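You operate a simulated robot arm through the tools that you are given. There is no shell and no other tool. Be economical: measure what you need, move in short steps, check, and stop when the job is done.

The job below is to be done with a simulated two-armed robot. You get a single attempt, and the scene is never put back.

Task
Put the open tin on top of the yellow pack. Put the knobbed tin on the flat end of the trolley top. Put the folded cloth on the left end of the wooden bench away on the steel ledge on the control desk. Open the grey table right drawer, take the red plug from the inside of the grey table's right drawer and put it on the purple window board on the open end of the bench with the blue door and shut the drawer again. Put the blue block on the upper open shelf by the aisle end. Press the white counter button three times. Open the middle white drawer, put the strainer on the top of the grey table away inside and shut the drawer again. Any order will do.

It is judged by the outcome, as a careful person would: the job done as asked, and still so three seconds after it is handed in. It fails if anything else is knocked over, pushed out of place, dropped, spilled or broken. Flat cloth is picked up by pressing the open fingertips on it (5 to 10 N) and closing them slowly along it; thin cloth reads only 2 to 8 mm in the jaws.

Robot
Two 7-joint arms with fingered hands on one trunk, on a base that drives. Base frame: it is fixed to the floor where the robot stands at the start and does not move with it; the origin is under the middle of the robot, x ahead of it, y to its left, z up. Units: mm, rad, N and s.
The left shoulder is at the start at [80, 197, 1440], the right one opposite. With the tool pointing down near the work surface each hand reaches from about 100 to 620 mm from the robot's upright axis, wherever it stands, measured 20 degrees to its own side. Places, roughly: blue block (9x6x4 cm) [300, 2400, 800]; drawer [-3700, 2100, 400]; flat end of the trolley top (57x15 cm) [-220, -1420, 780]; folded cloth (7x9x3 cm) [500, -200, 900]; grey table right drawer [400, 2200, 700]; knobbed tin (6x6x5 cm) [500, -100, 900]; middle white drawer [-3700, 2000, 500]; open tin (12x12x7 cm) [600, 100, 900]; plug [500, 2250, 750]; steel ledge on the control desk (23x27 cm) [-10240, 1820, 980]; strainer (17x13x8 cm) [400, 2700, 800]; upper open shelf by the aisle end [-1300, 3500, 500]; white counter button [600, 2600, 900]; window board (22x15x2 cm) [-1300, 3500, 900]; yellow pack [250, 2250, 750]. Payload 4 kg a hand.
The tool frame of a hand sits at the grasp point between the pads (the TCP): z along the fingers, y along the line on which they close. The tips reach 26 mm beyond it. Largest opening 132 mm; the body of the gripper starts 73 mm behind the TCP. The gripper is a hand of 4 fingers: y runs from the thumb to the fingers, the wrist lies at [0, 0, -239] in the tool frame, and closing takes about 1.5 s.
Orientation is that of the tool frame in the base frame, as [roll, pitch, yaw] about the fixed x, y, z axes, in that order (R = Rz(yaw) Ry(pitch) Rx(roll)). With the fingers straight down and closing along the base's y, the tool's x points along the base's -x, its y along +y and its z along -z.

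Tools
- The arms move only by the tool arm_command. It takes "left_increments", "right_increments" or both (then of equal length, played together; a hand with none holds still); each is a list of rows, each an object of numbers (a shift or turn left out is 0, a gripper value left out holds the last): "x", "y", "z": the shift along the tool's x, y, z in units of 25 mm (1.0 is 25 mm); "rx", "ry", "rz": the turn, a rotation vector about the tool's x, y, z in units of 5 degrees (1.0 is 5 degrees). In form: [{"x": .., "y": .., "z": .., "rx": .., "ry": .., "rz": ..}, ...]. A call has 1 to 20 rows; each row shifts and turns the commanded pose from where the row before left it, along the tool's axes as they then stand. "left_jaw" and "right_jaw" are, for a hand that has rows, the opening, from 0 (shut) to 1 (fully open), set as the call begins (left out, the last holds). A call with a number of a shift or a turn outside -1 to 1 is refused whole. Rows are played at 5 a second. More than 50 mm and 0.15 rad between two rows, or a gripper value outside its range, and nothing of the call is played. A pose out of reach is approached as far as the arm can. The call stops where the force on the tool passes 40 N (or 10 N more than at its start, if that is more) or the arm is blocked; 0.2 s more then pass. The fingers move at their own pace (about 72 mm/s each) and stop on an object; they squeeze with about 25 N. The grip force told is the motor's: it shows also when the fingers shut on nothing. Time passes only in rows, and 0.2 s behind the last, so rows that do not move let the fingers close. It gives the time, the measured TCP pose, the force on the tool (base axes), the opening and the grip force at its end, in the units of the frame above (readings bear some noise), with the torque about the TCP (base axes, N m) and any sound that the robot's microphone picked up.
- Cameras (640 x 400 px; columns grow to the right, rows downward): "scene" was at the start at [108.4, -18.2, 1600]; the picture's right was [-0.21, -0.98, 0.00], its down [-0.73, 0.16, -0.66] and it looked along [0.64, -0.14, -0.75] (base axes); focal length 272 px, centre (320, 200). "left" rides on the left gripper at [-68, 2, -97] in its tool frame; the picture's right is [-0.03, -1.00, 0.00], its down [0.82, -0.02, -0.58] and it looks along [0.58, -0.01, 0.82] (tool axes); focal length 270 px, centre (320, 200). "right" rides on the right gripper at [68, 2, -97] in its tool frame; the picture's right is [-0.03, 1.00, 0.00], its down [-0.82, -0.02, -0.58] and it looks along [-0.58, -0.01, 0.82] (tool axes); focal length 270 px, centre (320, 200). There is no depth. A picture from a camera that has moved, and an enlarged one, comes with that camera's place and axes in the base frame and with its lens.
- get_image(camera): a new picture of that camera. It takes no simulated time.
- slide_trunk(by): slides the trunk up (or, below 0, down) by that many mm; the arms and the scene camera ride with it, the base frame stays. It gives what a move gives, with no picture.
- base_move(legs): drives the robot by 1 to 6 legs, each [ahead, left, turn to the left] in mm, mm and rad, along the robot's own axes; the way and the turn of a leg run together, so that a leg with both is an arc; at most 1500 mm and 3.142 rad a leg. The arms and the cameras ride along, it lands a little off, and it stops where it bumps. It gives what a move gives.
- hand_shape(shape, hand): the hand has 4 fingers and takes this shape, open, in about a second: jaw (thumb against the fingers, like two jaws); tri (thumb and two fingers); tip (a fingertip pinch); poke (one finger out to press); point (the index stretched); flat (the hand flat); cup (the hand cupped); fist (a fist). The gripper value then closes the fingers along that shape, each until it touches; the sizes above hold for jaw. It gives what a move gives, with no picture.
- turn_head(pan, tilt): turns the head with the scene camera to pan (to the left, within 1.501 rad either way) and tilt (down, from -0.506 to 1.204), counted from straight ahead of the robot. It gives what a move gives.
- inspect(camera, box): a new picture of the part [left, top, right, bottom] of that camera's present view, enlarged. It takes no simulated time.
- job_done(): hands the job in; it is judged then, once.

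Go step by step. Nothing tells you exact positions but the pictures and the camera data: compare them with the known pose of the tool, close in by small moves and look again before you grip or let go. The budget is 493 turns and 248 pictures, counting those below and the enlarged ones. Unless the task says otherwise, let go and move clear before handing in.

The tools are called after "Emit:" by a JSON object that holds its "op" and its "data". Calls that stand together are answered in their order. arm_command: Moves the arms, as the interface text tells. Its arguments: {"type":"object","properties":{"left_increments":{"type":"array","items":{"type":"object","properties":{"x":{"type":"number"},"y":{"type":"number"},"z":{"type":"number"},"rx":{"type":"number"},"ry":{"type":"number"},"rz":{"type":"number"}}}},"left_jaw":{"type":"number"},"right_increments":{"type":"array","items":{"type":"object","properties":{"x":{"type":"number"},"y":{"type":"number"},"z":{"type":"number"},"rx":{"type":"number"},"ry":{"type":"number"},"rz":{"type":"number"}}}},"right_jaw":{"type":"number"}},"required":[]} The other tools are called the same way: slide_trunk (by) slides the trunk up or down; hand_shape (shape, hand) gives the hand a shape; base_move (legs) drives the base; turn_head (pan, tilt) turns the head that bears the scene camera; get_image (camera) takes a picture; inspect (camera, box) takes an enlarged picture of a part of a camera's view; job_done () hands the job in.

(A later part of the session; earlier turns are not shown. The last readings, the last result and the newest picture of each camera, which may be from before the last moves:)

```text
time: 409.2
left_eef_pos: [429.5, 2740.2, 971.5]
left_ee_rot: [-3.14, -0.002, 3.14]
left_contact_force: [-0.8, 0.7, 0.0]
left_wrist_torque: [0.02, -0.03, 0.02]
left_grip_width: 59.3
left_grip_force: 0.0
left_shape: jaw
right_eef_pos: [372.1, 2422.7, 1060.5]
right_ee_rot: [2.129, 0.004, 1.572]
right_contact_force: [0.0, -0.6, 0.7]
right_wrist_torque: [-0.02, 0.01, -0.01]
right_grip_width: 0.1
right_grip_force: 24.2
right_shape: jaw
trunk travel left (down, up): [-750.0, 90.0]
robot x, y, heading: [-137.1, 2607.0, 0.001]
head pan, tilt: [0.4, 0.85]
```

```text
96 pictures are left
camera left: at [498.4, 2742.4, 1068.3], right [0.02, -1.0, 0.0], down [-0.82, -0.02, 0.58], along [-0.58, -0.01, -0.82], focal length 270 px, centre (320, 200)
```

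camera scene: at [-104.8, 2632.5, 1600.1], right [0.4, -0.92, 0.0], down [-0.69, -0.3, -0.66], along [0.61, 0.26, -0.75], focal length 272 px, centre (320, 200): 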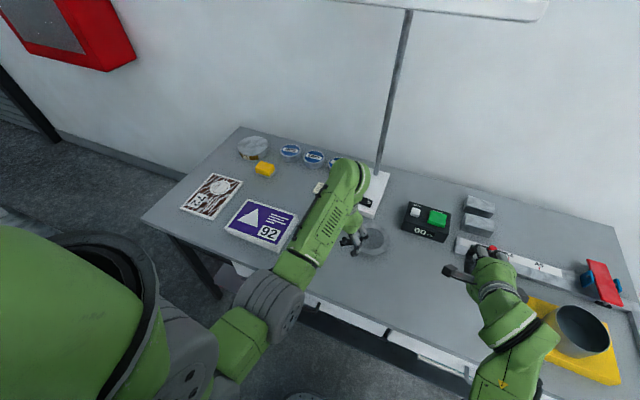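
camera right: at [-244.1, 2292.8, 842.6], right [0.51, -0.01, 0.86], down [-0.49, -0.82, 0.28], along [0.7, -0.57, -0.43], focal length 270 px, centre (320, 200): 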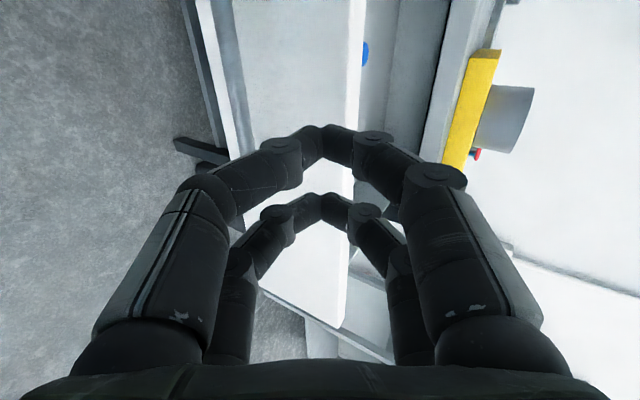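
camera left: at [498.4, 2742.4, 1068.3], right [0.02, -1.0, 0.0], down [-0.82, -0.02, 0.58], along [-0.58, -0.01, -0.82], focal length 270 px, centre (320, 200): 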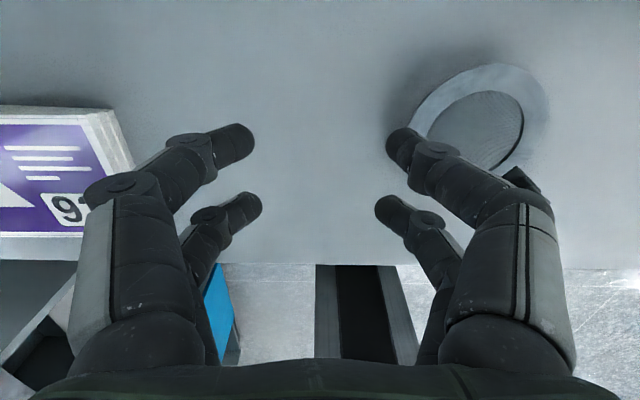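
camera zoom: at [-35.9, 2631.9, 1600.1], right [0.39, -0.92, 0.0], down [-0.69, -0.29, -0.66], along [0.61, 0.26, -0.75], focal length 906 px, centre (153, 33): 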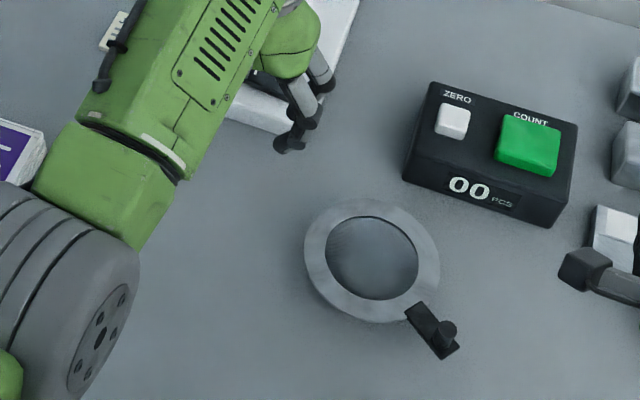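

The bowl rocks, so gripping from above is poor. The right hand already has its jaw closing vertically and can clamp the flange edge from the robot's side. I raise the left hand, lower the trunk and bring the right hand in front of the near flange edge (about (347,2605,838)).

Emit:
{"op": "arm_command", "data": {"left_increments": [{"z": -1}, {"z": -1}, {"z": -1, "x": 1}, {"z": -1, "x": 1}, {"x": 1}, {"x": 1}, {}]}}

Emit:
{"op": "base_move", "data": {"legs": [[-110, 182, 0]]}}

Emit:
{"op": "slide_trunk", "data": {"by": -100}}

Emit:
{"op": "turn_head", "data": {"pan": -0.2, "tilt": 0.85}}

Emit:
{"op": "get_image", "data": {"camera": "scene"}}

Emit:
{"op": "get_image", "data": {"camera": "right"}}

```text
time: 410.8
left_eef_pos: [343.7, 2741.0, 1053.9]
left_ee_rot: [3.141, 0.002, 3.139]
left_contact_force: [0.6, -0.8, -0.2]
left_wrist_torque: [0.01, 0.0, -0.01]
left_grip_width: 59.3
left_grip_force: 0.0
left_shape: jaw
left hand out of reach, approached as far as the arm can: row 5, 6
right_eef_pos: [372.0, 2421.8, 1062.2]
right_ee_rot: [2.129, 0.004, 1.573]
right_contact_force: [0.5, 0.6, -0.5]
right_wrist_torque: [0.01, 0.03, -0.03]
right_grip_width: 0.0
right_grip_force: 25.1
right_shape: jaw
trunk travel left (down, up): [-750.0, 90.0]
robot x, y, heading: [-141.3, 2602.9, -0.005]
head pan, tilt: [0.4, 0.85]
```

```text
time: 412.5
left_eef_pos: [236.5, 2918.6, 1052.2]
left_ee_rot: [3.139, -0.001, 3.141]
left_contact_force: [0.4, -0.3, 0.0]
left_wrist_torque: [0.01, 0.0, 0.01]
left_grip_width: 59.3
left_grip_force: 0.0
left_shape: jaw
right_eef_pos: [265.4, 2599.7, 1060.0]
right_ee_rot: [2.13, 0.0, 1.575]
right_contact_force: [0.5, -0.4, -0.1]
right_wrist_torque: [0.0, 0.02, 0.02]
right_grip_width: 0.0
right_grip_force: 25.0
right_shape: jaw
trunk travel left (down, up): [-750.0, 90.0]
robot x, y, heading: [-246.5, 2787.4, 0.002]
head pan, tilt: [0.4, 0.85]
```

```text
time: 413.8
left_eef_pos: [234.6, 2922.9, 954.4]
left_ee_rot: [3.141, 0.0, 3.14]
left_contact_force: [0.3, 0.1, -0.5]
left_wrist_torque: [0.02, 0.02, 0.01]
left_grip_width: 59.2
left_grip_force: 0.1
left_shape: jaw
right_eef_pos: [262.9, 2602.8, 960.4]
right_ee_rot: [2.131, 0.007, 1.576]
right_contact_force: [-0.1, -0.8, 0.0]
right_wrist_torque: [0.0, -0.04, 0.01]
right_grip_width: 0.0
right_grip_force: 24.5
right_shape: jaw
trunk travel left (down, up): [-650.0, 190.0]
robot x, y, heading: [-249.0, 2783.5, -0.0]
head pan, tilt: [0.4, 0.85]
```

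```text
time: 414.8
left_eef_pos: [233.9, 2921.4, 953.9]
left_ee_rot: [3.141, 0.001, 3.142]
left_contact_force: [0.9, 0.3, 0.3]
left_wrist_torque: [-0.01, 0.01, 0.0]
left_grip_width: 59.3
left_grip_force: 0.1
left_shape: jaw
right_eef_pos: [264.1, 2602.7, 960.5]
right_ee_rot: [2.13, 0.006, 1.574]
right_contact_force: [-1.1, -0.6, -0.7]
right_wrist_torque: [-0.01, -0.01, 0.03]
right_grip_width: 0.0
right_grip_force: 25.4
right_shape: jaw
trunk travel left (down, up): [-650.0, 190.0]
robot x, y, heading: [-246.5, 2784.7, -0.002]
head pan, tilt: [-0.201, 0.85]
```

```text
95 pictures are left
camera scene: at [-140.6, 2766.8, 1500.1], right [-0.2, -0.98, 0.0], down [-0.74, 0.15, -0.66], along [0.65, -0.13, -0.75], focal length 272 px, centre (320, 200)
```

scene: 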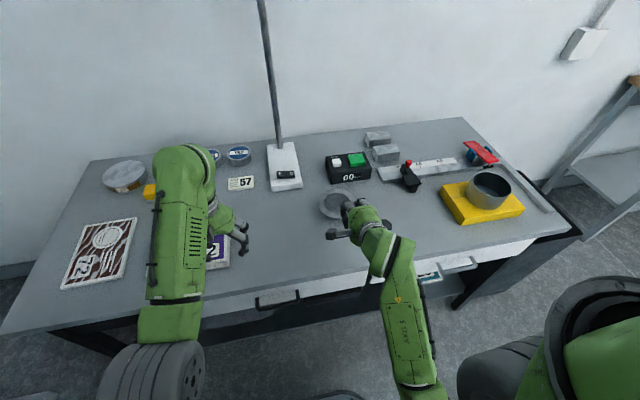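

```text
94 pictures are left
camera right: at [182.8, 2670.9, 1013.0], right [0.53, -0.02, 0.85], down [-0.5, -0.82, 0.29], along [0.69, -0.58, -0.44], focal length 270 px, centre (320, 200)
```

right: 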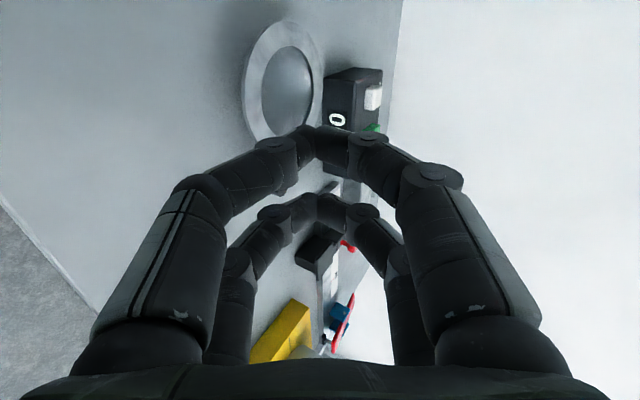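

I open the right jaw and lower it to the pre-grasp height.

Emit:
{"op": "arm_command", "data": {"right_increments": [{"y": -0.87, "z": 0.5}, {"y": -0.87, "z": 0.5}, {"y": -0.87, "z": 0.5}, {}], "right_jaw": 0.4}}

Emit:
{"op": "get_image", "data": {"camera": "right"}}

Emit:
{"op": "inspect", "data": {"camera": "scene", "box": [280, 150, 440, 270]}}

```text
time: 415.8
left_eef_pos: [234.9, 2922.6, 953.1]
left_ee_rot: [-3.14, -0.001, -3.141]
left_contact_force: [0.6, -0.5, 0.1]
left_wrist_torque: [-0.01, -0.04, 0.02]
left_grip_width: 59.4
left_grip_force: 0.3
left_shape: jaw
right_eef_pos: [260.7, 2601.2, 886.5]
right_ee_rot: [2.129, 0.005, 1.574]
right_contact_force: [0.5, 0.2, 0.2]
right_wrist_torque: [0.01, -0.02, 0.03]
right_grip_width: 52.6
right_grip_force: 0.1
right_shape: jaw
trunk travel left (down, up): [-650.0, 190.0]
robot x, y, heading: [-252.4, 2785.9, -0.001]
head pan, tilt: [-0.201, 0.85]
```

```text
93 pictures are left
camera right: at [179.9, 2669.6, 938.0], right [0.53, -0.02, 0.85], down [-0.5, -0.82, 0.29], along [0.69, -0.58, -0.44], focal length 270 px, centre (320, 200)
```

right: 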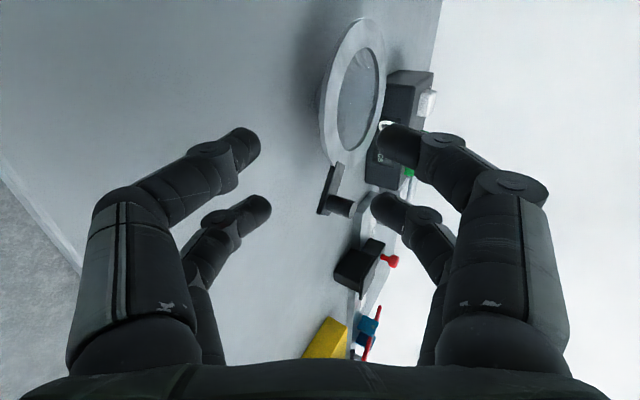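

```text
3.33 times, centred on (360, 210) of scene
camera zoom: at [-140.8, 2766.8, 1500.1], right [-0.2, -0.98, 0.0], down [-0.74, 0.15, -0.66], along [0.65, -0.13, -0.75], focal length 906 px, centre (187, 167)
```

zoom: 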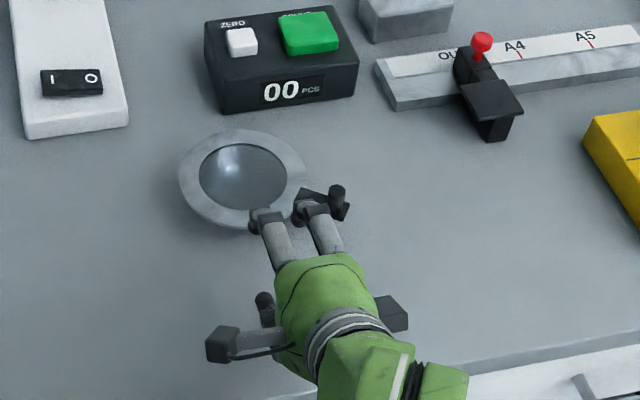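

The view shows the flange level and the tab off to the right. I narrow the jaw and advance so the finger rows straddle the near flange edge.

Emit:
{"op": "arm_command", "data": {"right_increments": [{"x": 0.28, "y": 0.18, "z": 0.6}, {"z": 0.7}, {"z": 0.7}, {}], "right_jaw": 0.28}}

Emit:
{"op": "get_image", "data": {"camera": "right"}}

Emit:
{"op": "inspect", "data": {"camera": "scene", "box": [300, 160, 400, 240]}}

```text
time: 416.8
left_eef_pos: [234.7, 2921.8, 952.3]
left_ee_rot: [3.141, 0.001, -3.14]
left_contact_force: [0.2, -0.9, -0.5]
left_wrist_torque: [0.01, 0.0, 0.0]
left_grip_width: 59.6
left_grip_force: 0.1
left_shape: jaw
right_eef_pos: [305.0, 2608.5, 863.1]
right_ee_rot: [2.13, 0.005, 1.575]
right_contact_force: [-0.3, 0.1, 0.1]
right_wrist_torque: [-0.03, 0.01, 0.02]
right_grip_width: 37.3
right_grip_force: 0.1
right_shape: jaw
trunk travel left (down, up): [-650.0, 190.0]
robot x, y, heading: [-249.4, 2783.3, 0.003]
head pan, tilt: [-0.201, 0.85]
```

```text
91 pictures are left
camera right: at [224.8, 2676.8, 915.0], right [0.53, -0.02, 0.85], down [-0.5, -0.82, 0.29], along [0.69, -0.58, -0.44], focal length 270 px, centre (320, 200)
```

right: 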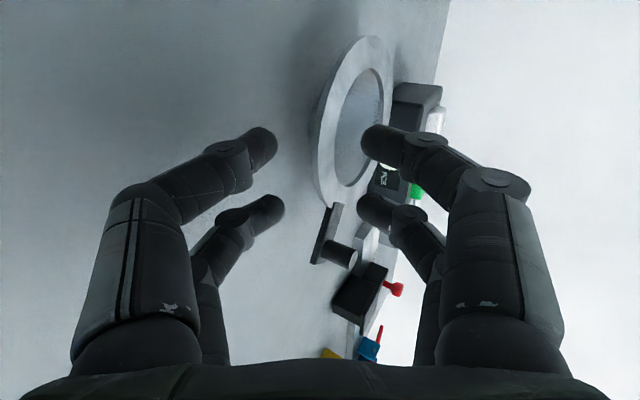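

```text
5.00 times, centred on (350, 200) of scene
camera zoom: at [-141.0, 2766.9, 1500.2], right [-0.2, -0.98, 0.0], down [-0.74, 0.15, -0.66], along [0.65, -0.13, -0.75], focal length 1360 px, centre (170, 200)
```

zoom: 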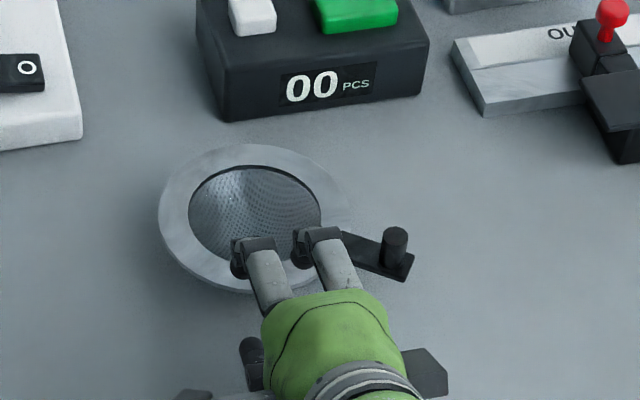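

Well centred vertically. I shift 10 mm away from the tab and advance the remaining 38 mm in two steps.

Emit:
{"op": "arm_command", "data": {"right_increments": [{"x": 0.4}, {"z": 0.5}, {"z": 0.5}, {}]}}

Emit:
{"op": "get_image", "data": {"camera": "right"}}

```text
time: 417.8
left_eef_pos: [233.2, 2921.0, 953.4]
left_ee_rot: [3.141, 0.001, -3.142]
left_contact_force: [0.7, -0.7, -0.3]
left_wrist_torque: [0.01, 0.04, -0.01]
left_grip_width: 58.9
left_grip_force: 0.2
left_shape: jaw
right_eef_pos: [325.7, 2619.2, 850.4]
right_ee_rot: [2.127, 0.005, 1.575]
right_contact_force: [0.7, -0.2, 0.4]
right_wrist_torque: [0.01, 0.02, -0.02]
right_grip_width: 37.5
right_grip_force: 0.0
right_shape: jaw
trunk travel left (down, up): [-650.0, 190.0]
robot x, y, heading: [-250.7, 2783.5, 0.001]
head pan, tilt: [-0.201, 0.85]
```

```text
89 pictures are left
camera right: at [246.1, 2687.2, 902.6], right [0.53, -0.02, 0.85], down [-0.5, -0.82, 0.29], along [0.69, -0.58, -0.44], focal length 270 px, centre (320, 200)
```

right: 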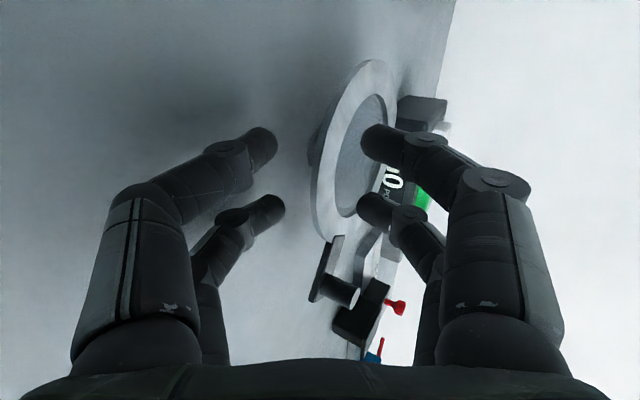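

Emit:
{"op": "arm_command", "data": {"right_increments": [{"z": 0.35}, {"z": 0.3}, {}]}}

Emit:
{"op": "get_image", "data": {"camera": "right"}}

Emit:
{"op": "inspect", "data": {"camera": "scene", "box": [300, 160, 400, 240]}}

```text
time: 418.6
left_eef_pos: [234.5, 2922.1, 952.6]
left_ee_rot: [3.141, 0.002, 3.141]
left_contact_force: [-0.6, 1.2, 0.5]
left_wrist_torque: [0.07, -0.01, -0.01]
left_grip_width: 59.3
left_grip_force: 0.1
left_shape: jaw
right_eef_pos: [341.0, 2620.2, 842.9]
right_ee_rot: [2.127, 0.004, 1.575]
right_contact_force: [-1.2, -0.3, 4.3]
right_wrist_torque: [-0.07, 0.15, -0.06]
right_grip_width: 36.5
right_grip_force: 0.1
right_shape: jaw
trunk travel left (down, up): [-650.0, 190.0]
robot x, y, heading: [-246.2, 2783.8, -0.002]
head pan, tilt: [-0.201, 0.85]
```

```text
88 pictures are left
camera right: at [259.8, 2688.3, 894.1], right [0.53, -0.02, 0.85], down [-0.5, -0.82, 0.29], along [0.69, -0.58, -0.44], focal length 270 px, centre (320, 200)
```

right: 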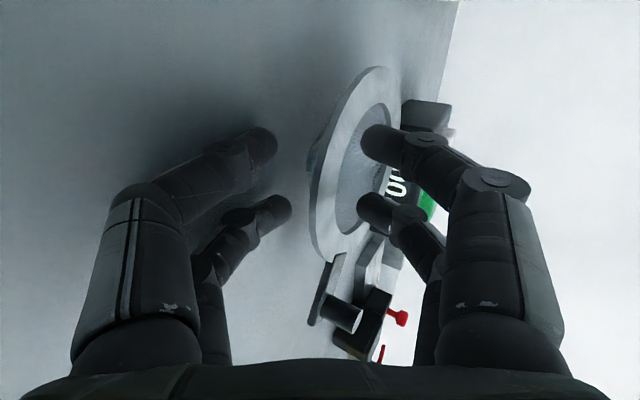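

```text
5.00 times, centred on (350, 200) of scene
camera zoom: at [-141.6, 2766.9, 1500.3], right [-0.2, -0.98, 0.0], down [-0.74, 0.15, -0.66], along [0.65, -0.13, -0.75], focal length 1360 px, centre (170, 200)
```

zoom: 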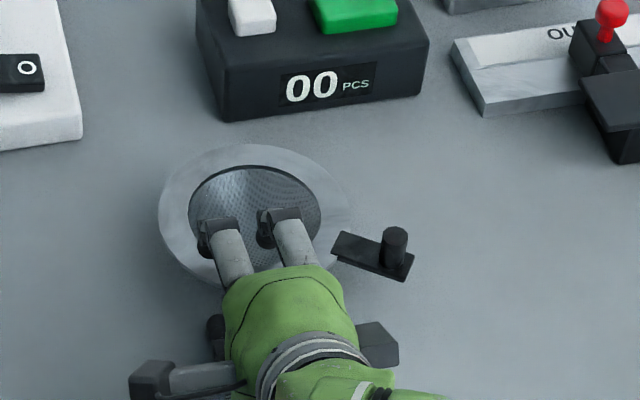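

The flange is between the finger rows. I close the jaw on it.

Emit:
{"op": "arm_command", "data": {"right_increments": [{"y": 0.08}, {}, {}, {}, {}, {}], "right_jaw": 0}}

Emit:
{"op": "get_image", "data": {"camera": "right"}}

```text
time: 420.0
left_eef_pos: [233.7, 2923.4, 953.0]
left_ee_rot: [3.141, 0.001, 3.141]
left_contact_force: [0.3, -0.3, -1.1]
left_wrist_torque: [0.01, -0.04, -0.01]
left_grip_width: 59.3
left_grip_force: 0.1
left_shape: jaw
right_eef_pos: [341.9, 2619.8, 845.4]
right_ee_rot: [2.125, 0.005, 1.574]
right_contact_force: [1.0, -1.0, 12.1]
right_wrist_torque: [-0.09, -0.72, -0.05]
right_grip_width: 2.9
right_grip_force: 24.8
right_shape: jaw
trunk travel left (down, up): [-650.0, 190.0]
robot x, y, heading: [-245.1, 2784.0, -0.003]
head pan, tilt: [-0.201, 0.85]
```

```text
86 pictures are left
camera right: at [260.5, 2688.5, 896.4], right [0.53, -0.02, 0.85], down [-0.5, -0.82, 0.29], along [0.69, -0.58, -0.44], focal length 270 px, centre (320, 200)
```

right: 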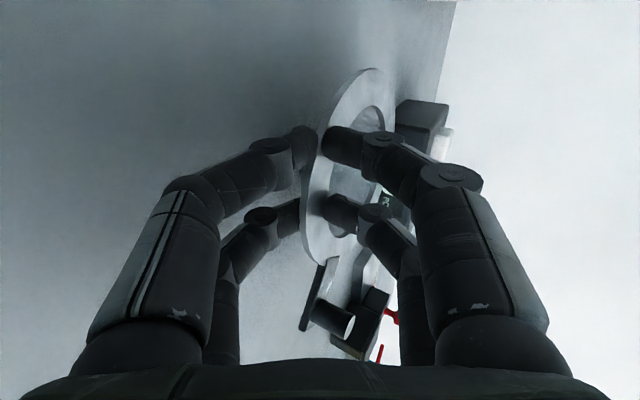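

The flange is clamped (2.9 mm). I lift and check.

Emit:
{"op": "arm_command", "data": {"right_increments": [{"y": 0.44, "z": -0.26}, {"y": 0.85, "z": -0.53}, {}]}}

Emit:
{"op": "get_image", "data": {"camera": "right"}}

Emit:
{"op": "inspect", "data": {"camera": "scene", "box": [280, 140, 420, 250]}}

```text
time: 420.8
left_eef_pos: [234.3, 2921.3, 953.9]
left_ee_rot: [-3.142, 0.0, 3.141]
left_contact_force: [-0.7, -0.1, -0.7]
left_wrist_torque: [-0.01, -0.01, -0.02]
left_grip_width: 59.1
left_grip_force: 0.1
left_shape: jaw
right_eef_pos: [343.6, 2619.7, 880.1]
right_ee_rot: [2.131, 0.005, 1.574]
right_contact_force: [0.4, -0.5, -0.8]
right_wrist_torque: [-0.02, 0.06, -0.01]
right_grip_width: 2.3
right_grip_force: 24.9
right_shape: jaw
trunk travel left (down, up): [-650.0, 190.0]
robot x, y, heading: [-252.1, 2786.9, 0.001]
head pan, tilt: [-0.201, 0.85]
```

```text
85 pictures are left
camera right: at [262.9, 2688.2, 930.9], right [0.53, -0.02, 0.85], down [-0.5, -0.82, 0.29], along [0.69, -0.58, -0.44], focal length 270 px, centre (320, 200)
```

right: 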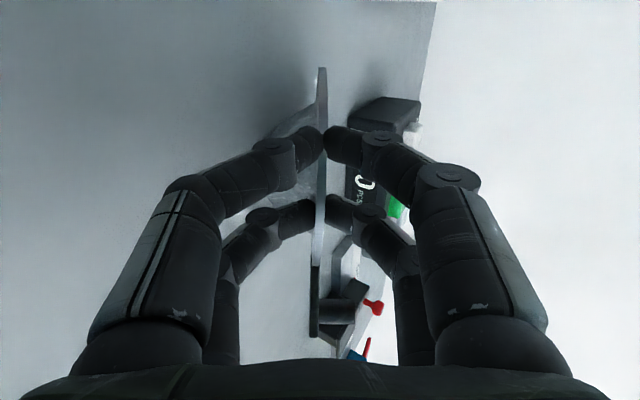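

```text
3.64 times, centred on (350, 195) of scene
camera zoom: at [-140.7, 2766.8, 1500.1], right [-0.2, -0.98, 0.0], down [-0.74, 0.15, -0.66], along [0.65, -0.13, -0.75], focal length 989 px, centre (211, 218)
```

zoom: 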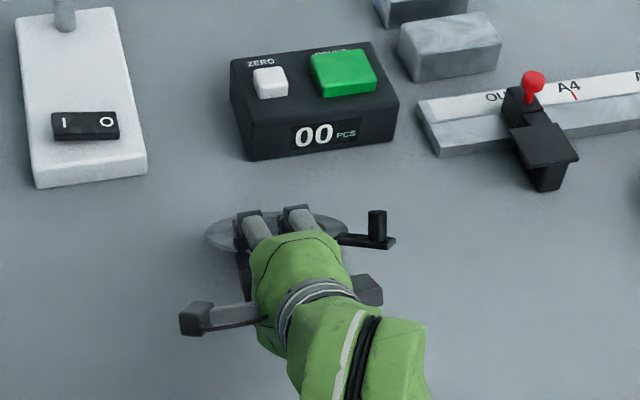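

The strainer is firmly clamped. I lift it clear, back away from the table, and drive around to the long blue bench with the white drawers.

Emit:
{"op": "arm_command", "data": {"right_increments": [{"y": 0.85, "z": -0.53}, {"y": 0.85, "z": -0.53}, {"y": 0.85, "z": -0.53}, {}]}}

Emit:
{"op": "base_move", "data": {"legs": [[-400, 0, 0], [0, -1450, 0], [0, 0, 1.571], [0, 0, 1.571], [1500, 0, 0]]}}

Emit:
{"op": "turn_head", "data": {"pan": -0.5, "tilt": 0.4}}

Emit:
{"op": "get_image", "data": {"camera": "scene"}}

Emit:
{"op": "get_image", "data": {"camera": "right"}}

```text
time: 421.8
left_eef_pos: [234.5, 2920.7, 952.9]
left_ee_rot: [3.141, 0.0, 3.139]
left_contact_force: [-0.4, -0.3, 0.0]
left_wrist_torque: [0.01, 0.02, -0.02]
left_grip_width: 59.4
left_grip_force: 0.1
left_shape: jaw
right_eef_pos: [341.2, 2621.6, 954.7]
right_ee_rot: [2.128, 0.005, 1.574]
right_contact_force: [-0.1, -0.4, -1.1]
right_wrist_torque: [0.04, 0.06, -0.01]
right_grip_width: 2.4
right_grip_force: 24.8
right_shape: jaw
trunk travel left (down, up): [-650.0, 190.0]
robot x, y, heading: [-251.5, 2784.7, 0.005]
head pan, tilt: [-0.201, 0.85]
```

```text
time: 445.9
left_eef_pos: [-2633.7, 1106.8, 954.7]
left_ee_rot: [3.141, -0.001, 0.043]
left_contact_force: [1.2, -0.1, -0.3]
left_wrist_torque: [0.0, 0.02, -0.02]
left_grip_width: 59.2
left_grip_force: 0.0
left_shape: jaw
right_eef_pos: [-2753.6, 1402.3, 954.8]
right_ee_rot: [2.128, 0.004, -1.523]
right_contact_force: [-0.7, -0.6, -2.2]
right_wrist_torque: [-0.04, -0.02, -0.01]
right_grip_width: 2.2
right_grip_force: 25.1
right_shape: jaw
trunk travel left (down, up): [-650.0, 190.0]
robot x, y, heading: [-2155.5, 1267.4, -3.1]
head pan, tilt: [-0.201, 0.85]
```

```text
time: 446.8
left_eef_pos: [-2634.3, 1106.5, 953.0]
left_ee_rot: [3.141, -0.001, 0.042]
left_contact_force: [0.7, -0.5, 0.4]
left_wrist_torque: [0.02, -0.04, -0.02]
left_grip_width: 59.5
left_grip_force: 0.0
left_shape: jaw
right_eef_pos: [-2753.4, 1402.0, 955.4]
right_ee_rot: [2.13, 0.006, -1.523]
right_contact_force: [-0.7, 0.5, -0.7]
right_wrist_torque: [-0.02, -0.06, 0.01]
right_grip_width: 2.3
right_grip_force: 24.5
right_shape: jaw
trunk travel left (down, up): [-650.0, 190.0]
robot x, y, heading: [-2156.9, 1264.8, -3.096]
head pan, tilt: [-0.499, 0.4]
```

```text
83 pictures are left
camera scene: at [-2267.2, 1303.3, 1539.1], right [0.44, 0.9, 0.0], down [0.35, -0.17, -0.92], along [-0.83, 0.41, -0.39], focal length 272 px, centre (320, 200)
```

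scene: 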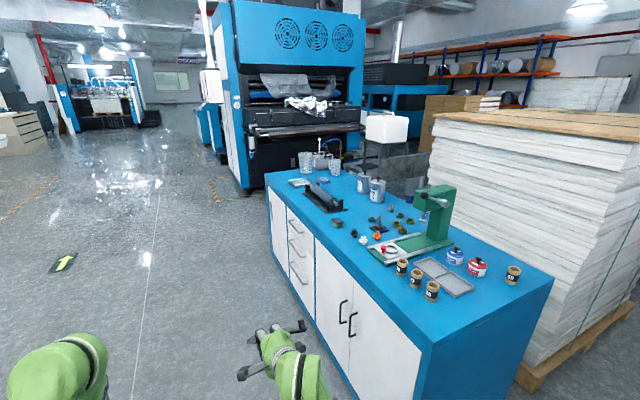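

```text
82 pictures are left
camera right: at [-2668.6, 1337.1, 1007.2], right [-0.53, 0.0, 0.85], down [0.46, 0.84, 0.29], along [-0.71, 0.55, -0.44], focal length 270 px, centre (320, 200)
```

right: 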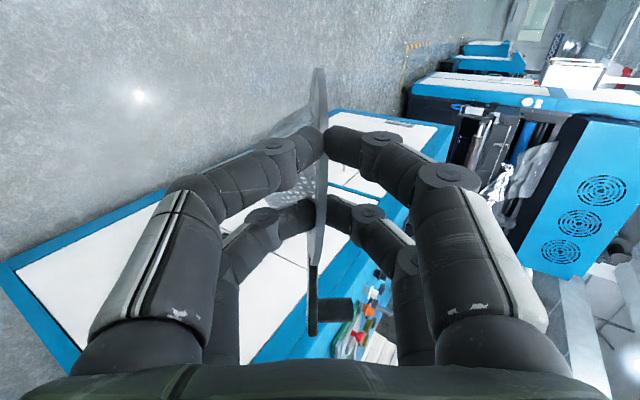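

The strainer is held well. The three white drawers are in the middle of the bench's front. I retract the right hand, then drive in front of them and turn to face.

Emit:
{"op": "arm_command", "data": {"right_increments": [{"y": -0.53, "z": -0.848}, {"y": -0.53, "z": -0.848}, {"y": -0.53, "z": -0.848}, {"y": -0.53, "z": -0.848}, {"y": -0.53, "z": -0.848}, {"y": -0.53, "z": -0.848}, {}]}}

Emit:
{"op": "base_move", "data": {"legs": [[0, 300, 0], [1300, 0, 0], [0, 0, -1.616]]}}

Emit:
{"op": "turn_head", "data": {"pan": 0.0, "tilt": 0.6}}

Emit:
{"op": "get_image", "data": {"camera": "scene"}}

```text
time: 448.4
left_eef_pos: [-2633.8, 1107.0, 951.6]
left_ee_rot: [-3.14, 0.0, 0.041]
left_contact_force: [0.4, 0.5, -0.8]
left_wrist_torque: [0.01, 0.01, -0.04]
left_grip_width: 59.3
left_grip_force: 0.1
left_shape: jaw
right_eef_pos: [-2603.6, 1410.0, 955.2]
right_ee_rot: [2.13, 0.004, -1.525]
right_contact_force: [0.2, -0.2, -1.8]
right_wrist_torque: [-0.03, -0.03, -0.02]
right_grip_width: 2.3
right_grip_force: 24.9
right_shape: jaw
trunk travel left (down, up): [-650.0, 190.0]
robot x, y, heading: [-2154.4, 1263.5, -3.098]
head pan, tilt: [-0.499, 0.4]
```

```text
time: 460.5
left_eef_pos: [-3589.4, 1385.2, 952.5]
left_ee_rot: [3.141, 0.0, -1.558]
left_contact_force: [-0.1, 0.2, 0.0]
left_wrist_torque: [0.01, -0.02, 0.04]
left_grip_width: 59.2
left_grip_force: 0.2
left_shape: jaw
right_eef_pos: [-3289.2, 1346.0, 954.9]
right_ee_rot: [2.128, 0.006, -3.125]
right_contact_force: [0.1, 0.0, -1.5]
right_wrist_torque: [-0.06, -0.02, -0.01]
right_grip_width: 2.3
right_grip_force: 25.3
right_shape: jaw
trunk travel left (down, up): [-650.0, 190.0]
robot x, y, heading: [-3446.4, 901.0, 1.582]
head pan, tilt: [-0.499, 0.4]
```

```text
time: 461.5
left_eef_pos: [-3588.9, 1384.6, 953.2]
left_ee_rot: [3.14, 0.0, -1.557]
left_contact_force: [-0.5, -0.6, 0.2]
left_wrist_torque: [0.02, 0.0, -0.01]
left_grip_width: 59.2
left_grip_force: 0.0
left_shape: jaw
right_eef_pos: [-3288.5, 1346.5, 955.5]
right_ee_rot: [2.13, 0.004, -3.125]
right_contact_force: [0.1, -0.1, -0.9]
right_wrist_torque: [0.0, 0.01, -0.03]
right_grip_width: 2.1
right_grip_force: 24.8
right_shape: jaw
trunk travel left (down, up): [-650.0, 190.0]
robot x, y, heading: [-3446.2, 903.5, 1.589]
head pan, tilt: [0.0, 0.6]
```

```text
81 pictures are left
camera scene: at [-3445.0, 1019.8, 1521.0], right [1.0, 0.01, 0.0], down [0.01, -0.56, -0.83], along [-0.01, 0.83, -0.56], focal length 272 px, centre (320, 200)
```

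scene: 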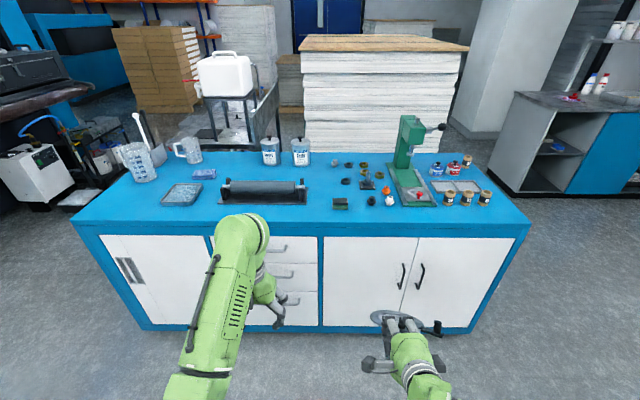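

The drawer column is behind the left arm at x≈-3640. I take a closer view of the drawer fronts after moving the left hand aside.

Emit:
{"op": "arm_command", "data": {"left_increments": [{"y": 1, "x": 0.5}, {"y": 1, "x": 0.5}, {"y": 1, "x": 0.5}, {"y": 1, "x": 0.5}, {"y": 1, "x": 0.5}, {"y": 1}, {}]}}

Emit:
{"op": "inspect", "data": {"camera": "scene", "box": [180, 200, 360, 340]}}

```text
time: 463.1
left_eef_pos: [-3736.0, 1338.4, 921.3]
left_ee_rot: [3.139, 0.003, -1.555]
left_contact_force: [0.4, -0.4, -0.6]
left_wrist_torque: [0.0, -0.02, 0.02]
left_grip_width: 59.3
left_grip_force: 0.1
left_shape: jaw
left hand out of reach, approached as far as the arm can: row 1, 2, 3, 4, 5, 6
right_eef_pos: [-3288.5, 1345.6, 954.0]
right_ee_rot: [2.129, 0.006, -3.125]
right_contact_force: [0.8, -0.8, -1.1]
right_wrist_torque: [-0.07, 0.06, 0.02]
right_grip_width: 2.0
right_grip_force: 25.2
right_shape: jaw
trunk travel left (down, up): [-650.0, 190.0]
robot x, y, heading: [-3444.9, 905.0, 1.585]
head pan, tilt: [0.0, 0.6]
```

```text
2.86 times, centred on (270, 270) of scene
camera zoom: at [-3445.0, 1019.8, 1521.0], right [1.0, 0.01, 0.0], down [0.01, -0.56, -0.83], along [-0.01, 0.82, -0.56], focal length 777 px, centre (463, 0)
```

zoom: 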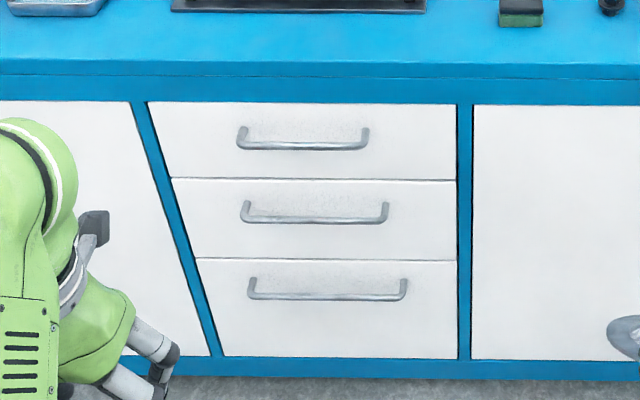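

The middle drawer's bar handle is at about (-3680,1800,585), wide. I bring the left hand back to a comfortable pose and rotate it so its jaw closes vertically.

Emit:
{"op": "arm_command", "data": {"left_increments": [{"y": -1, "x": -0.4}, {"y": -1, "x": -0.4}, {"y": -1, "x": -0.4}, {"y": -1}, {"y": -1}, {"y": -0.5}, {}], "left_jaw": 0.4}}

Emit:
{"op": "slide_trunk", "data": {"by": -150}}

Emit:
{"op": "arm_command", "data": {"left_increments": [{"rz": 1}, {"rz": 1}, {"rz": 1}, {"rz": 1}, {"rz": 1}, {"rz": 1}, {"rz": 1}, {"rz": 1}, {"rz": 1}, {"rz": 1}, {"rz": 1}, {"rz": 1}, {"rz": 1}, {"rz": 1}, {"rz": 1}, {"rz": 1}, {"rz": 1}, {"rz": 1}, {}]}}

```text
time: 464.7
left_eef_pos: [-3598.7, 1369.9, 922.4]
left_ee_rot: [3.141, 0.001, -1.557]
left_contact_force: [0.2, 1.1, 0.2]
left_wrist_torque: [0.0, -0.02, 0.0]
left_grip_width: 53.4
left_grip_force: 0.0
left_shape: jaw
right_eef_pos: [-3288.4, 1345.1, 955.3]
right_ee_rot: [2.129, 0.005, -3.124]
right_contact_force: [-0.2, 0.2, -1.1]
right_wrist_torque: [0.0, 0.0, -0.02]
right_grip_width: 1.7
right_grip_force: 25.2
right_shape: jaw
trunk travel left (down, up): [-650.0, 190.0]
robot x, y, heading: [-3446.6, 899.5, 1.587]
head pan, tilt: [0.0, 0.6]
```

```text
time: 466.4
left_eef_pos: [-3600.5, 1370.6, 771.1]
left_ee_rot: [3.141, 0.0, -1.558]
left_contact_force: [-0.2, -0.8, -0.4]
left_wrist_torque: [0.01, 0.03, 0.0]
left_grip_width: 53.2
left_grip_force: 0.1
left_shape: jaw
right_eef_pos: [-3288.7, 1345.7, 805.2]
right_ee_rot: [2.13, 0.005, -3.125]
right_contact_force: [-0.8, 0.0, -1.4]
right_wrist_torque: [-0.01, 0.02, 0.04]
right_grip_width: 2.2
right_grip_force: 25.0
right_shape: jaw
trunk travel left (down, up): [-500.0, 340.0]
robot x, y, heading: [-3444.6, 904.0, 1.583]
head pan, tilt: [0.0, 0.6]
```

```text
time: 470.4
left_eef_pos: [-3405.0, 1340.1, 590.5]
left_ee_rot: [3.125, -0.005, -3.114]
left_contact_force: [-0.1, -0.2, -0.6]
left_wrist_torque: [0.02, 0.03, -0.02]
left_grip_width: 53.1
left_grip_force: 0.0
left_shape: jaw
left hand out of reach, approached as far as the arm can: row 6, 7, 8, 9, 10, 11, 12, 13, 14, 15, 16, 17, 18
right_eef_pos: [-3288.1, 1345.7, 804.8]
right_ee_rot: [2.128, 0.006, -3.123]
right_contact_force: [0.2, 0.6, -1.0]
right_wrist_torque: [-0.02, 0.02, 0.01]
right_grip_width: 2.2
right_grip_force: 24.9
right_shape: jaw
trunk travel left (down, up): [-500.0, 340.0]
robot x, y, heading: [-3447.1, 904.2, 1.584]
head pan, tilt: [0.0, 0.6]
```

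The wrist limit forbids that direction and the hand drifted. I move it back to the left and up first, then rotate the other way.

Emit:
{"op": "arm_command", "data": {"left_increments": [{"x": 1, "rz": -0.5}, {"x": 1, "rz": -0.5}, {"x": 1, "rz": -1}, {"x": 1, "rz": -1}, {"x": 0.8, "rz": -1, "z": -1}, {"x": 0.8, "rz": -1, "z": -1}, {"x": 0.8, "rz": -1, "z": -1}, {"rz": -1, "z": -1}, {"rz": -1, "z": -1}, {"rz": -1, "z": -1}, {"rz": -1, "z": -1}, {"rz": -1}, {"rz": -1}, {"rz": -1}, {"rz": -1}, {"rz": -1}, {"rz": -1}, {"rz": -1}, {"rz": -1}, {}]}}

```text
time: 474.6
left_eef_pos: [-3539.8, 1305.1, 743.9]
left_ee_rot: [-3.141, 0.001, -1.557]
left_contact_force: [0.7, 0.7, 0.7]
left_wrist_torque: [0.0, 0.0, 0.04]
left_grip_width: 53.0
left_grip_force: 0.1
left_shape: jaw
left hand out of reach, approached as far as the arm can: row 1, 6, 7, 10, 11
right_eef_pos: [-3288.8, 1345.3, 805.3]
right_ee_rot: [2.13, 0.006, -3.124]
right_contact_force: [-0.1, 0.0, -1.3]
right_wrist_torque: [-0.05, 0.06, -0.03]
right_grip_width: 2.1
right_grip_force: 24.7
right_shape: jaw
trunk travel left (down, up): [-500.0, 340.0]
robot x, y, heading: [-3447.0, 903.8, 1.585]
head pan, tilt: [0.0, 0.6]
```

Emit:
{"op": "arm_command", "data": {"left_increments": [{"y": 0.8, "x": -0.8}, {"y": 0.8, "x": -0.8}, {"y": 0.8, "x": -0.8}, {"rz": -1}, {"rz": -1}, {"rz": -1}, {"rz": -1}, {"rz": -1}, {"rz": -1}, {"rz": -1}, {"rz": -1}, {"rz": -1}, {"rz": -1}, {"rz": -1}, {"rz": -1}, {"rz": -1}, {"rz": -1}, {}]}}

```text
time: 478.4
left_eef_pos: [-3600.2, 1365.2, 745.6]
left_ee_rot: [-3.141, 0.001, -0.333]
left_contact_force: [0.0, -0.3, 0.2]
left_wrist_torque: [0.02, -0.01, 0.01]
left_grip_width: 53.2
left_grip_force: 0.0
left_shape: jaw
right_eef_pos: [-3288.9, 1346.3, 804.7]
right_ee_rot: [2.13, 0.004, -3.123]
right_contact_force: [0.1, -0.1, -0.7]
right_wrist_torque: [-0.04, 0.02, 0.01]
right_grip_width: 2.2
right_grip_force: 24.8
right_shape: jaw
trunk travel left (down, up): [-500.0, 340.0]
robot x, y, heading: [-3444.8, 900.0, 1.582]
head pan, tilt: [0.0, 0.6]
```

It works this way. I complete the turn and tilt 60° while moving slightly forward.

Emit:
{"op": "arm_command", "data": {"left_increments": [{"rz": -1}, {"rz": -1}, {"rz": -1}, {"rz": -0.95}, {"rx": 1, "y": -0.5}, {"rx": 1, "y": -0.5}, {"rx": 1, "y": -0.5}, {"rx": 1, "y": -0.4}, {"rx": 1, "z": 0.3}, {"rx": 1, "z": 0.3}, {"rx": 1, "z": 0.3}, {"rx": 1, "z": 0.3}, {"rx": 1, "z": 0.3}, {"rx": 1, "z": 0.3}, {"rx": 1}, {"rx": 1}, {}]}}

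Emit:
{"op": "get_image", "data": {"camera": "left"}}

```text
time: 482.0
left_eef_pos: [-3601.1, 1435.9, 713.2]
left_ee_rot: [-2.092, 0.0, 0.008]
left_contact_force: [0.2, 0.8, -0.6]
left_wrist_torque: [0.01, -0.01, 0.02]
left_grip_width: 53.1
left_grip_force: 0.0
left_shape: jaw
right_eef_pos: [-3289.2, 1345.7, 805.5]
right_ee_rot: [2.128, 0.005, -3.125]
right_contact_force: [-0.3, 0.2, -0.9]
right_wrist_torque: [-0.04, 0.01, 0.0]
right_grip_width: 1.9
right_grip_force: 25.2
right_shape: jaw
trunk travel left (down, up): [-500.0, 340.0]
robot x, y, heading: [-3445.1, 902.6, 1.583]
head pan, tilt: [0.0, 0.6]
```

```text
79 pictures are left
camera left: at [-3667.9, 1351.1, 760.2], right [-0.03, 0.5, 0.87], down [0.82, -0.48, 0.31], along [0.57, 0.72, -0.39], focal length 270 px, centre (320, 200)
```

left: 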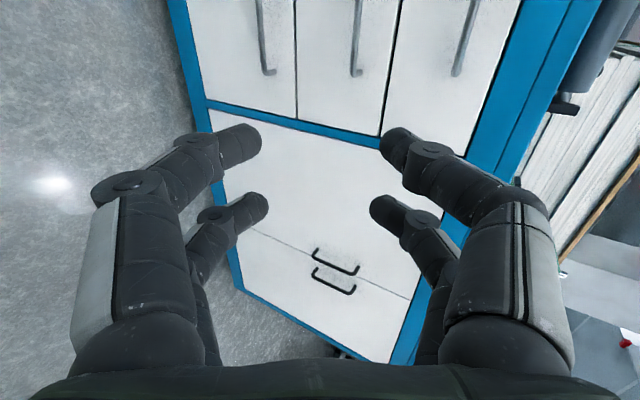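

The middle handle bar is at about (-3680,1814,570). I lower the trunk 105 mm and drive the left hand to a pre-grasp pose.

Emit:
{"op": "slide_trunk", "data": {"by": -105}}

Emit:
{"op": "base_move", "data": {"legs": [[290, 70, -0.012]]}}

Emit:
{"op": "get_image", "data": {"camera": "left"}}

Emit:
{"op": "turn_head", "data": {"pan": 0.2, "tilt": 0.8}}

Emit:
{"op": "get_image", "data": {"camera": "scene"}}

```text
time: 483.4
left_eef_pos: [-3600.8, 1435.3, 607.7]
left_ee_rot: [-2.094, 0.001, 0.008]
left_contact_force: [0.5, -0.2, 1.0]
left_wrist_torque: [0.04, -0.01, 0.0]
left_grip_width: 53.0
left_grip_force: 0.0
left_shape: jaw
right_eef_pos: [-3288.3, 1346.4, 700.6]
right_ee_rot: [2.129, 0.005, -3.124]
right_contact_force: [-0.3, 0.0, -1.2]
right_wrist_torque: [-0.04, 0.05, 0.0]
right_grip_width: 2.0
right_grip_force: 25.4
right_shape: jaw
trunk travel left (down, up): [-395.0, 445.0]
robot x, y, heading: [-3447.3, 905.0, 1.583]
head pan, tilt: [0.0, 0.6]
```

```text
time: 485.4
left_eef_pos: [-3667.7, 1724.3, 608.7]
left_ee_rot: [-2.093, -0.001, 0.0]
left_contact_force: [-0.2, 0.4, 0.2]
left_wrist_torque: [-0.02, 0.0, -0.01]
left_grip_width: 53.2
left_grip_force: 0.0
left_shape: jaw
right_eef_pos: [-3357.5, 1631.8, 700.5]
right_ee_rot: [2.129, 0.007, -3.133]
right_contact_force: [0.0, 0.0, -1.8]
right_wrist_torque: [0.0, 0.06, -0.02]
right_grip_width: 1.9
right_grip_force: 24.4
right_shape: jaw
trunk travel left (down, up): [-395.0, 445.0]
robot x, y, heading: [-3516.2, 1190.2, 1.575]
head pan, tilt: [0.0, 0.6]
```

```text
78 pictures are left
camera left: at [-3736.4, 1640.6, 655.0], right [-0.03, 0.5, 0.87], down [0.82, -0.49, 0.31], along [0.58, 0.71, -0.4], focal length 270 px, centre (320, 200)
```

left: 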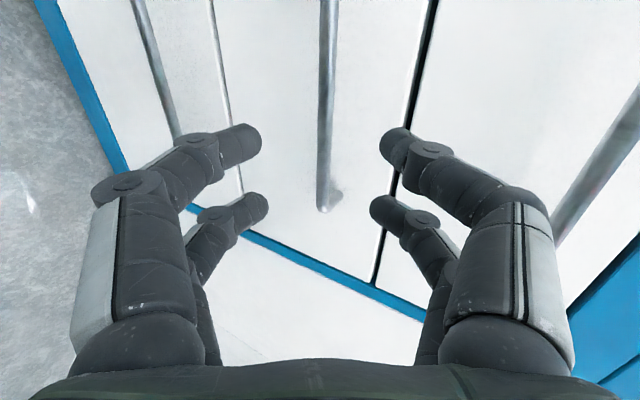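

```text
time: 486.1
left_eef_pos: [-3668.9, 1723.5, 609.2]
left_ee_rot: [-2.095, 0.001, -0.001]
left_contact_force: [1.4, -0.8, -0.7]
left_wrist_torque: [0.02, 0.02, -0.01]
left_grip_width: 53.1
left_grip_force: 0.0
left_shape: jaw
right_eef_pos: [-3356.4, 1631.5, 701.6]
right_ee_rot: [2.13, 0.006, -3.134]
right_contact_force: [-0.7, 0.1, -0.7]
right_wrist_torque: [-0.05, 0.0, 0.01]
right_grip_width: 2.2
right_grip_force: 25.6
right_shape: jaw
trunk travel left (down, up): [-395.0, 445.0]
robot x, y, heading: [-3517.5, 1187.1, 1.571]
head pan, tilt: [0.201, 0.799]
```

```text
77 pictures are left
camera scene: at [-3532.4, 1297.5, 1249.2], right [0.98, 0.2, 0.0], down [0.15, -0.7, -0.7], along [-0.14, 0.68, -0.72], focal length 272 px, centre (320, 200)
```

scene: 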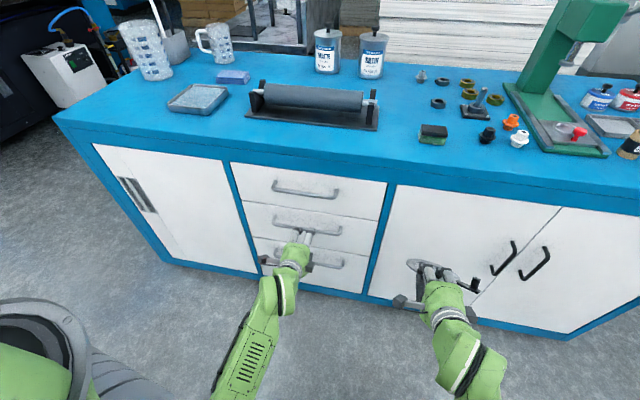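

The bar lies between the finger rows. I advance 60 mm along the fingers and look.

Emit:
{"op": "arm_command", "data": {"left_increments": [{"z": 0.8, "y": -0.2}, {"z": 0.8}, {"z": 0.8}, {}]}}

Emit:
{"op": "get_image", "data": {"camera": "left"}}

```text
time: 487.1
left_eef_pos: [-3670.2, 1779.1, 582.3]
left_ee_rot: [-2.094, -0.001, 0.0]
left_contact_force: [-0.2, 0.0, 0.2]
left_wrist_torque: [0.0, 0.02, 0.0]
left_grip_width: 53.0
left_grip_force: 0.0
left_shape: jaw
right_eef_pos: [-3357.8, 1632.5, 700.0]
right_ee_rot: [2.129, 0.006, -3.133]
right_contact_force: [0.8, -0.6, -1.4]
right_wrist_torque: [-0.04, 0.03, 0.0]
right_grip_width: 2.0
right_grip_force: 25.0
right_shape: jaw
trunk travel left (down, up): [-395.0, 445.0]
robot x, y, heading: [-3516.2, 1191.4, 1.574]
head pan, tilt: [0.201, 0.799]
```

```text
76 pictures are left
camera left: at [-3737.3, 1694.3, 628.6], right [-0.03, 0.5, 0.87], down [0.82, -0.49, 0.31], along [0.58, 0.71, -0.4], focal length 270 px, centre (320, 200)
```

left: 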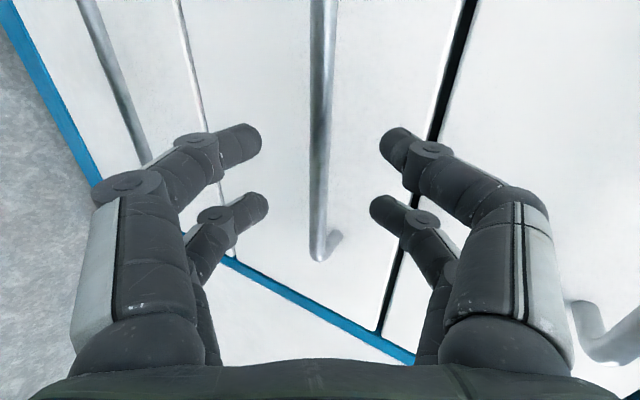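

Emit:
{"op": "arm_command", "data": {"left_increments": [{"z": 0.5}, {"z": 0.4}, {}]}}

Emit:
{"op": "get_image", "data": {"camera": "left"}}

```text
time: 487.9
left_eef_pos: [-3669.1, 1798.0, 573.1]
left_ee_rot: [-2.095, -0.001, -0.001]
left_contact_force: [0.3, 0.1, -0.6]
left_wrist_torque: [-0.04, -0.01, -0.02]
left_grip_width: 52.9
left_grip_force: 0.0
left_shape: jaw
right_eef_pos: [-3357.3, 1631.4, 699.5]
right_ee_rot: [2.131, 0.004, -3.131]
right_contact_force: [0.0, 0.5, -1.6]
right_wrist_torque: [-0.04, 0.01, -0.01]
right_grip_width: 2.1
right_grip_force: 24.8
right_shape: jaw
trunk travel left (down, up): [-395.0, 445.0]
robot x, y, heading: [-3515.4, 1188.0, 1.574]
head pan, tilt: [0.201, 0.799]
```

```text
75 pictures are left
camera left: at [-3736.8, 1713.4, 618.5], right [-0.03, 0.5, 0.87], down [0.82, -0.49, 0.31], along [0.58, 0.71, -0.4], focal length 270 px, centre (320, 200)
```

left: 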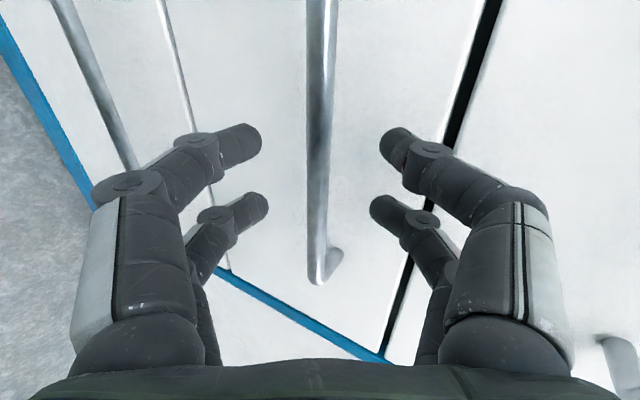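

Emit:
{"op": "arm_command", "data": {"left_increments": [{"z": 0.4}, {}]}}

Emit:
{"op": "arm_command", "data": {"left_increments": [{}, {}, {}, {}, {}], "left_jaw": 0}}

Emit:
{"op": "get_image", "data": {"camera": "left"}}

```text
time: 488.6
left_eef_pos: [-3668.0, 1806.5, 566.6]
left_ee_rot: [-2.093, 0.001, -0.002]
left_contact_force: [-0.3, 0.4, -0.3]
left_wrist_torque: [0.0, 0.02, -0.04]
left_grip_width: 53.0
left_grip_force: 0.0
left_shape: jaw
right_eef_pos: [-3356.9, 1632.0, 700.3]
right_ee_rot: [2.131, 0.007, -3.134]
right_contact_force: [-0.2, -0.3, -1.0]
right_wrist_torque: [-0.05, 0.04, -0.01]
right_grip_width: 2.0
right_grip_force: 25.4
right_shape: jaw
trunk travel left (down, up): [-395.0, 445.0]
robot x, y, heading: [-3514.9, 1192.3, 1.573]
head pan, tilt: [0.201, 0.799]
```

```text
time: 489.8
left_eef_pos: [-3668.8, 1808.1, 565.3]
left_ee_rot: [-2.096, 0.0, 0.001]
left_contact_force: [0.7, 4.0, -5.9]
left_wrist_torque: [-0.05, 0.02, 0.02]
left_grip_width: 2.1
left_grip_force: 25.0
left_shape: jaw
right_eef_pos: [-3357.1, 1632.7, 698.3]
right_ee_rot: [2.131, 0.005, -3.131]
right_contact_force: [0.1, -0.2, -0.5]
right_wrist_torque: [-0.05, 0.03, 0.0]
right_grip_width: 2.2
right_grip_force: 25.0
right_shape: jaw
trunk travel left (down, up): [-395.0, 445.0]
robot x, y, heading: [-3518.2, 1188.5, 1.569]
head pan, tilt: [0.201, 0.799]
```

```text
74 pictures are left
camera left: at [-3736.8, 1723.4, 612.2], right [-0.03, 0.5, 0.86], down [0.82, -0.49, 0.31], along [0.58, 0.71, -0.4], focal length 270 px, centre (320, 200)
```

left: 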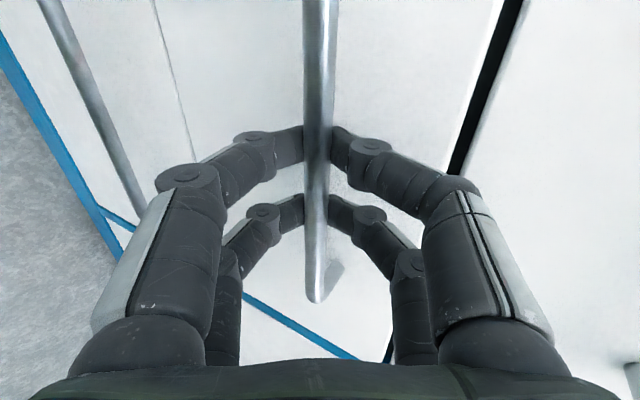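

The bar is gripped. I pull by backing the base 130 mm.

Emit:
{"op": "base_move", "data": {"legs": [[-130, 0, 0]]}}

Emit:
{"op": "get_image", "data": {"camera": "scene"}}

```text
time: 491.0
left_eef_pos: [-3668.3, 1676.0, 567.4]
left_ee_rot: [-2.092, 0.001, -0.003]
left_contact_force: [0.0, 2.2, -2.9]
left_wrist_torque: [0.08, -0.02, 0.02]
left_grip_width: 0.2
left_grip_force: 24.8
left_shape: jaw
right_eef_pos: [-3355.2, 1499.9, 701.4]
right_ee_rot: [2.127, 0.005, -3.137]
right_contact_force: [-0.5, 0.3, -0.6]
right_wrist_torque: [-0.04, 0.05, 0.02]
right_grip_width: 2.2
right_grip_force: 24.8
right_shape: jaw
trunk travel left (down, up): [-395.0, 445.0]
robot x, y, heading: [-3518.1, 1054.8, 1.571]
head pan, tilt: [0.201, 0.799]
```

```text
73 pictures are left
camera scene: at [-3531.9, 1166.2, 1249.2], right [0.98, 0.2, 0.0], down [0.14, -0.7, -0.7], along [-0.14, 0.68, -0.72], focal length 272 px, centre (320, 200)
```

scene: 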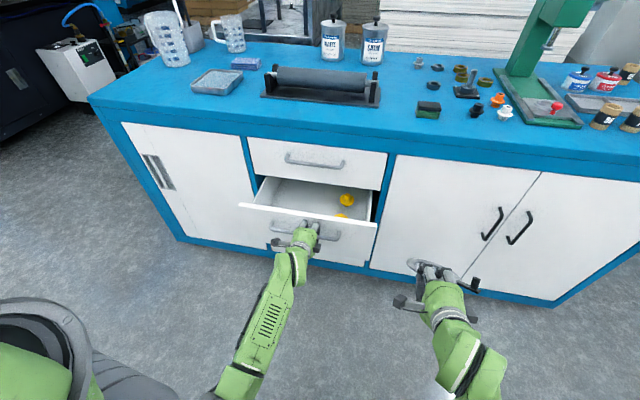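

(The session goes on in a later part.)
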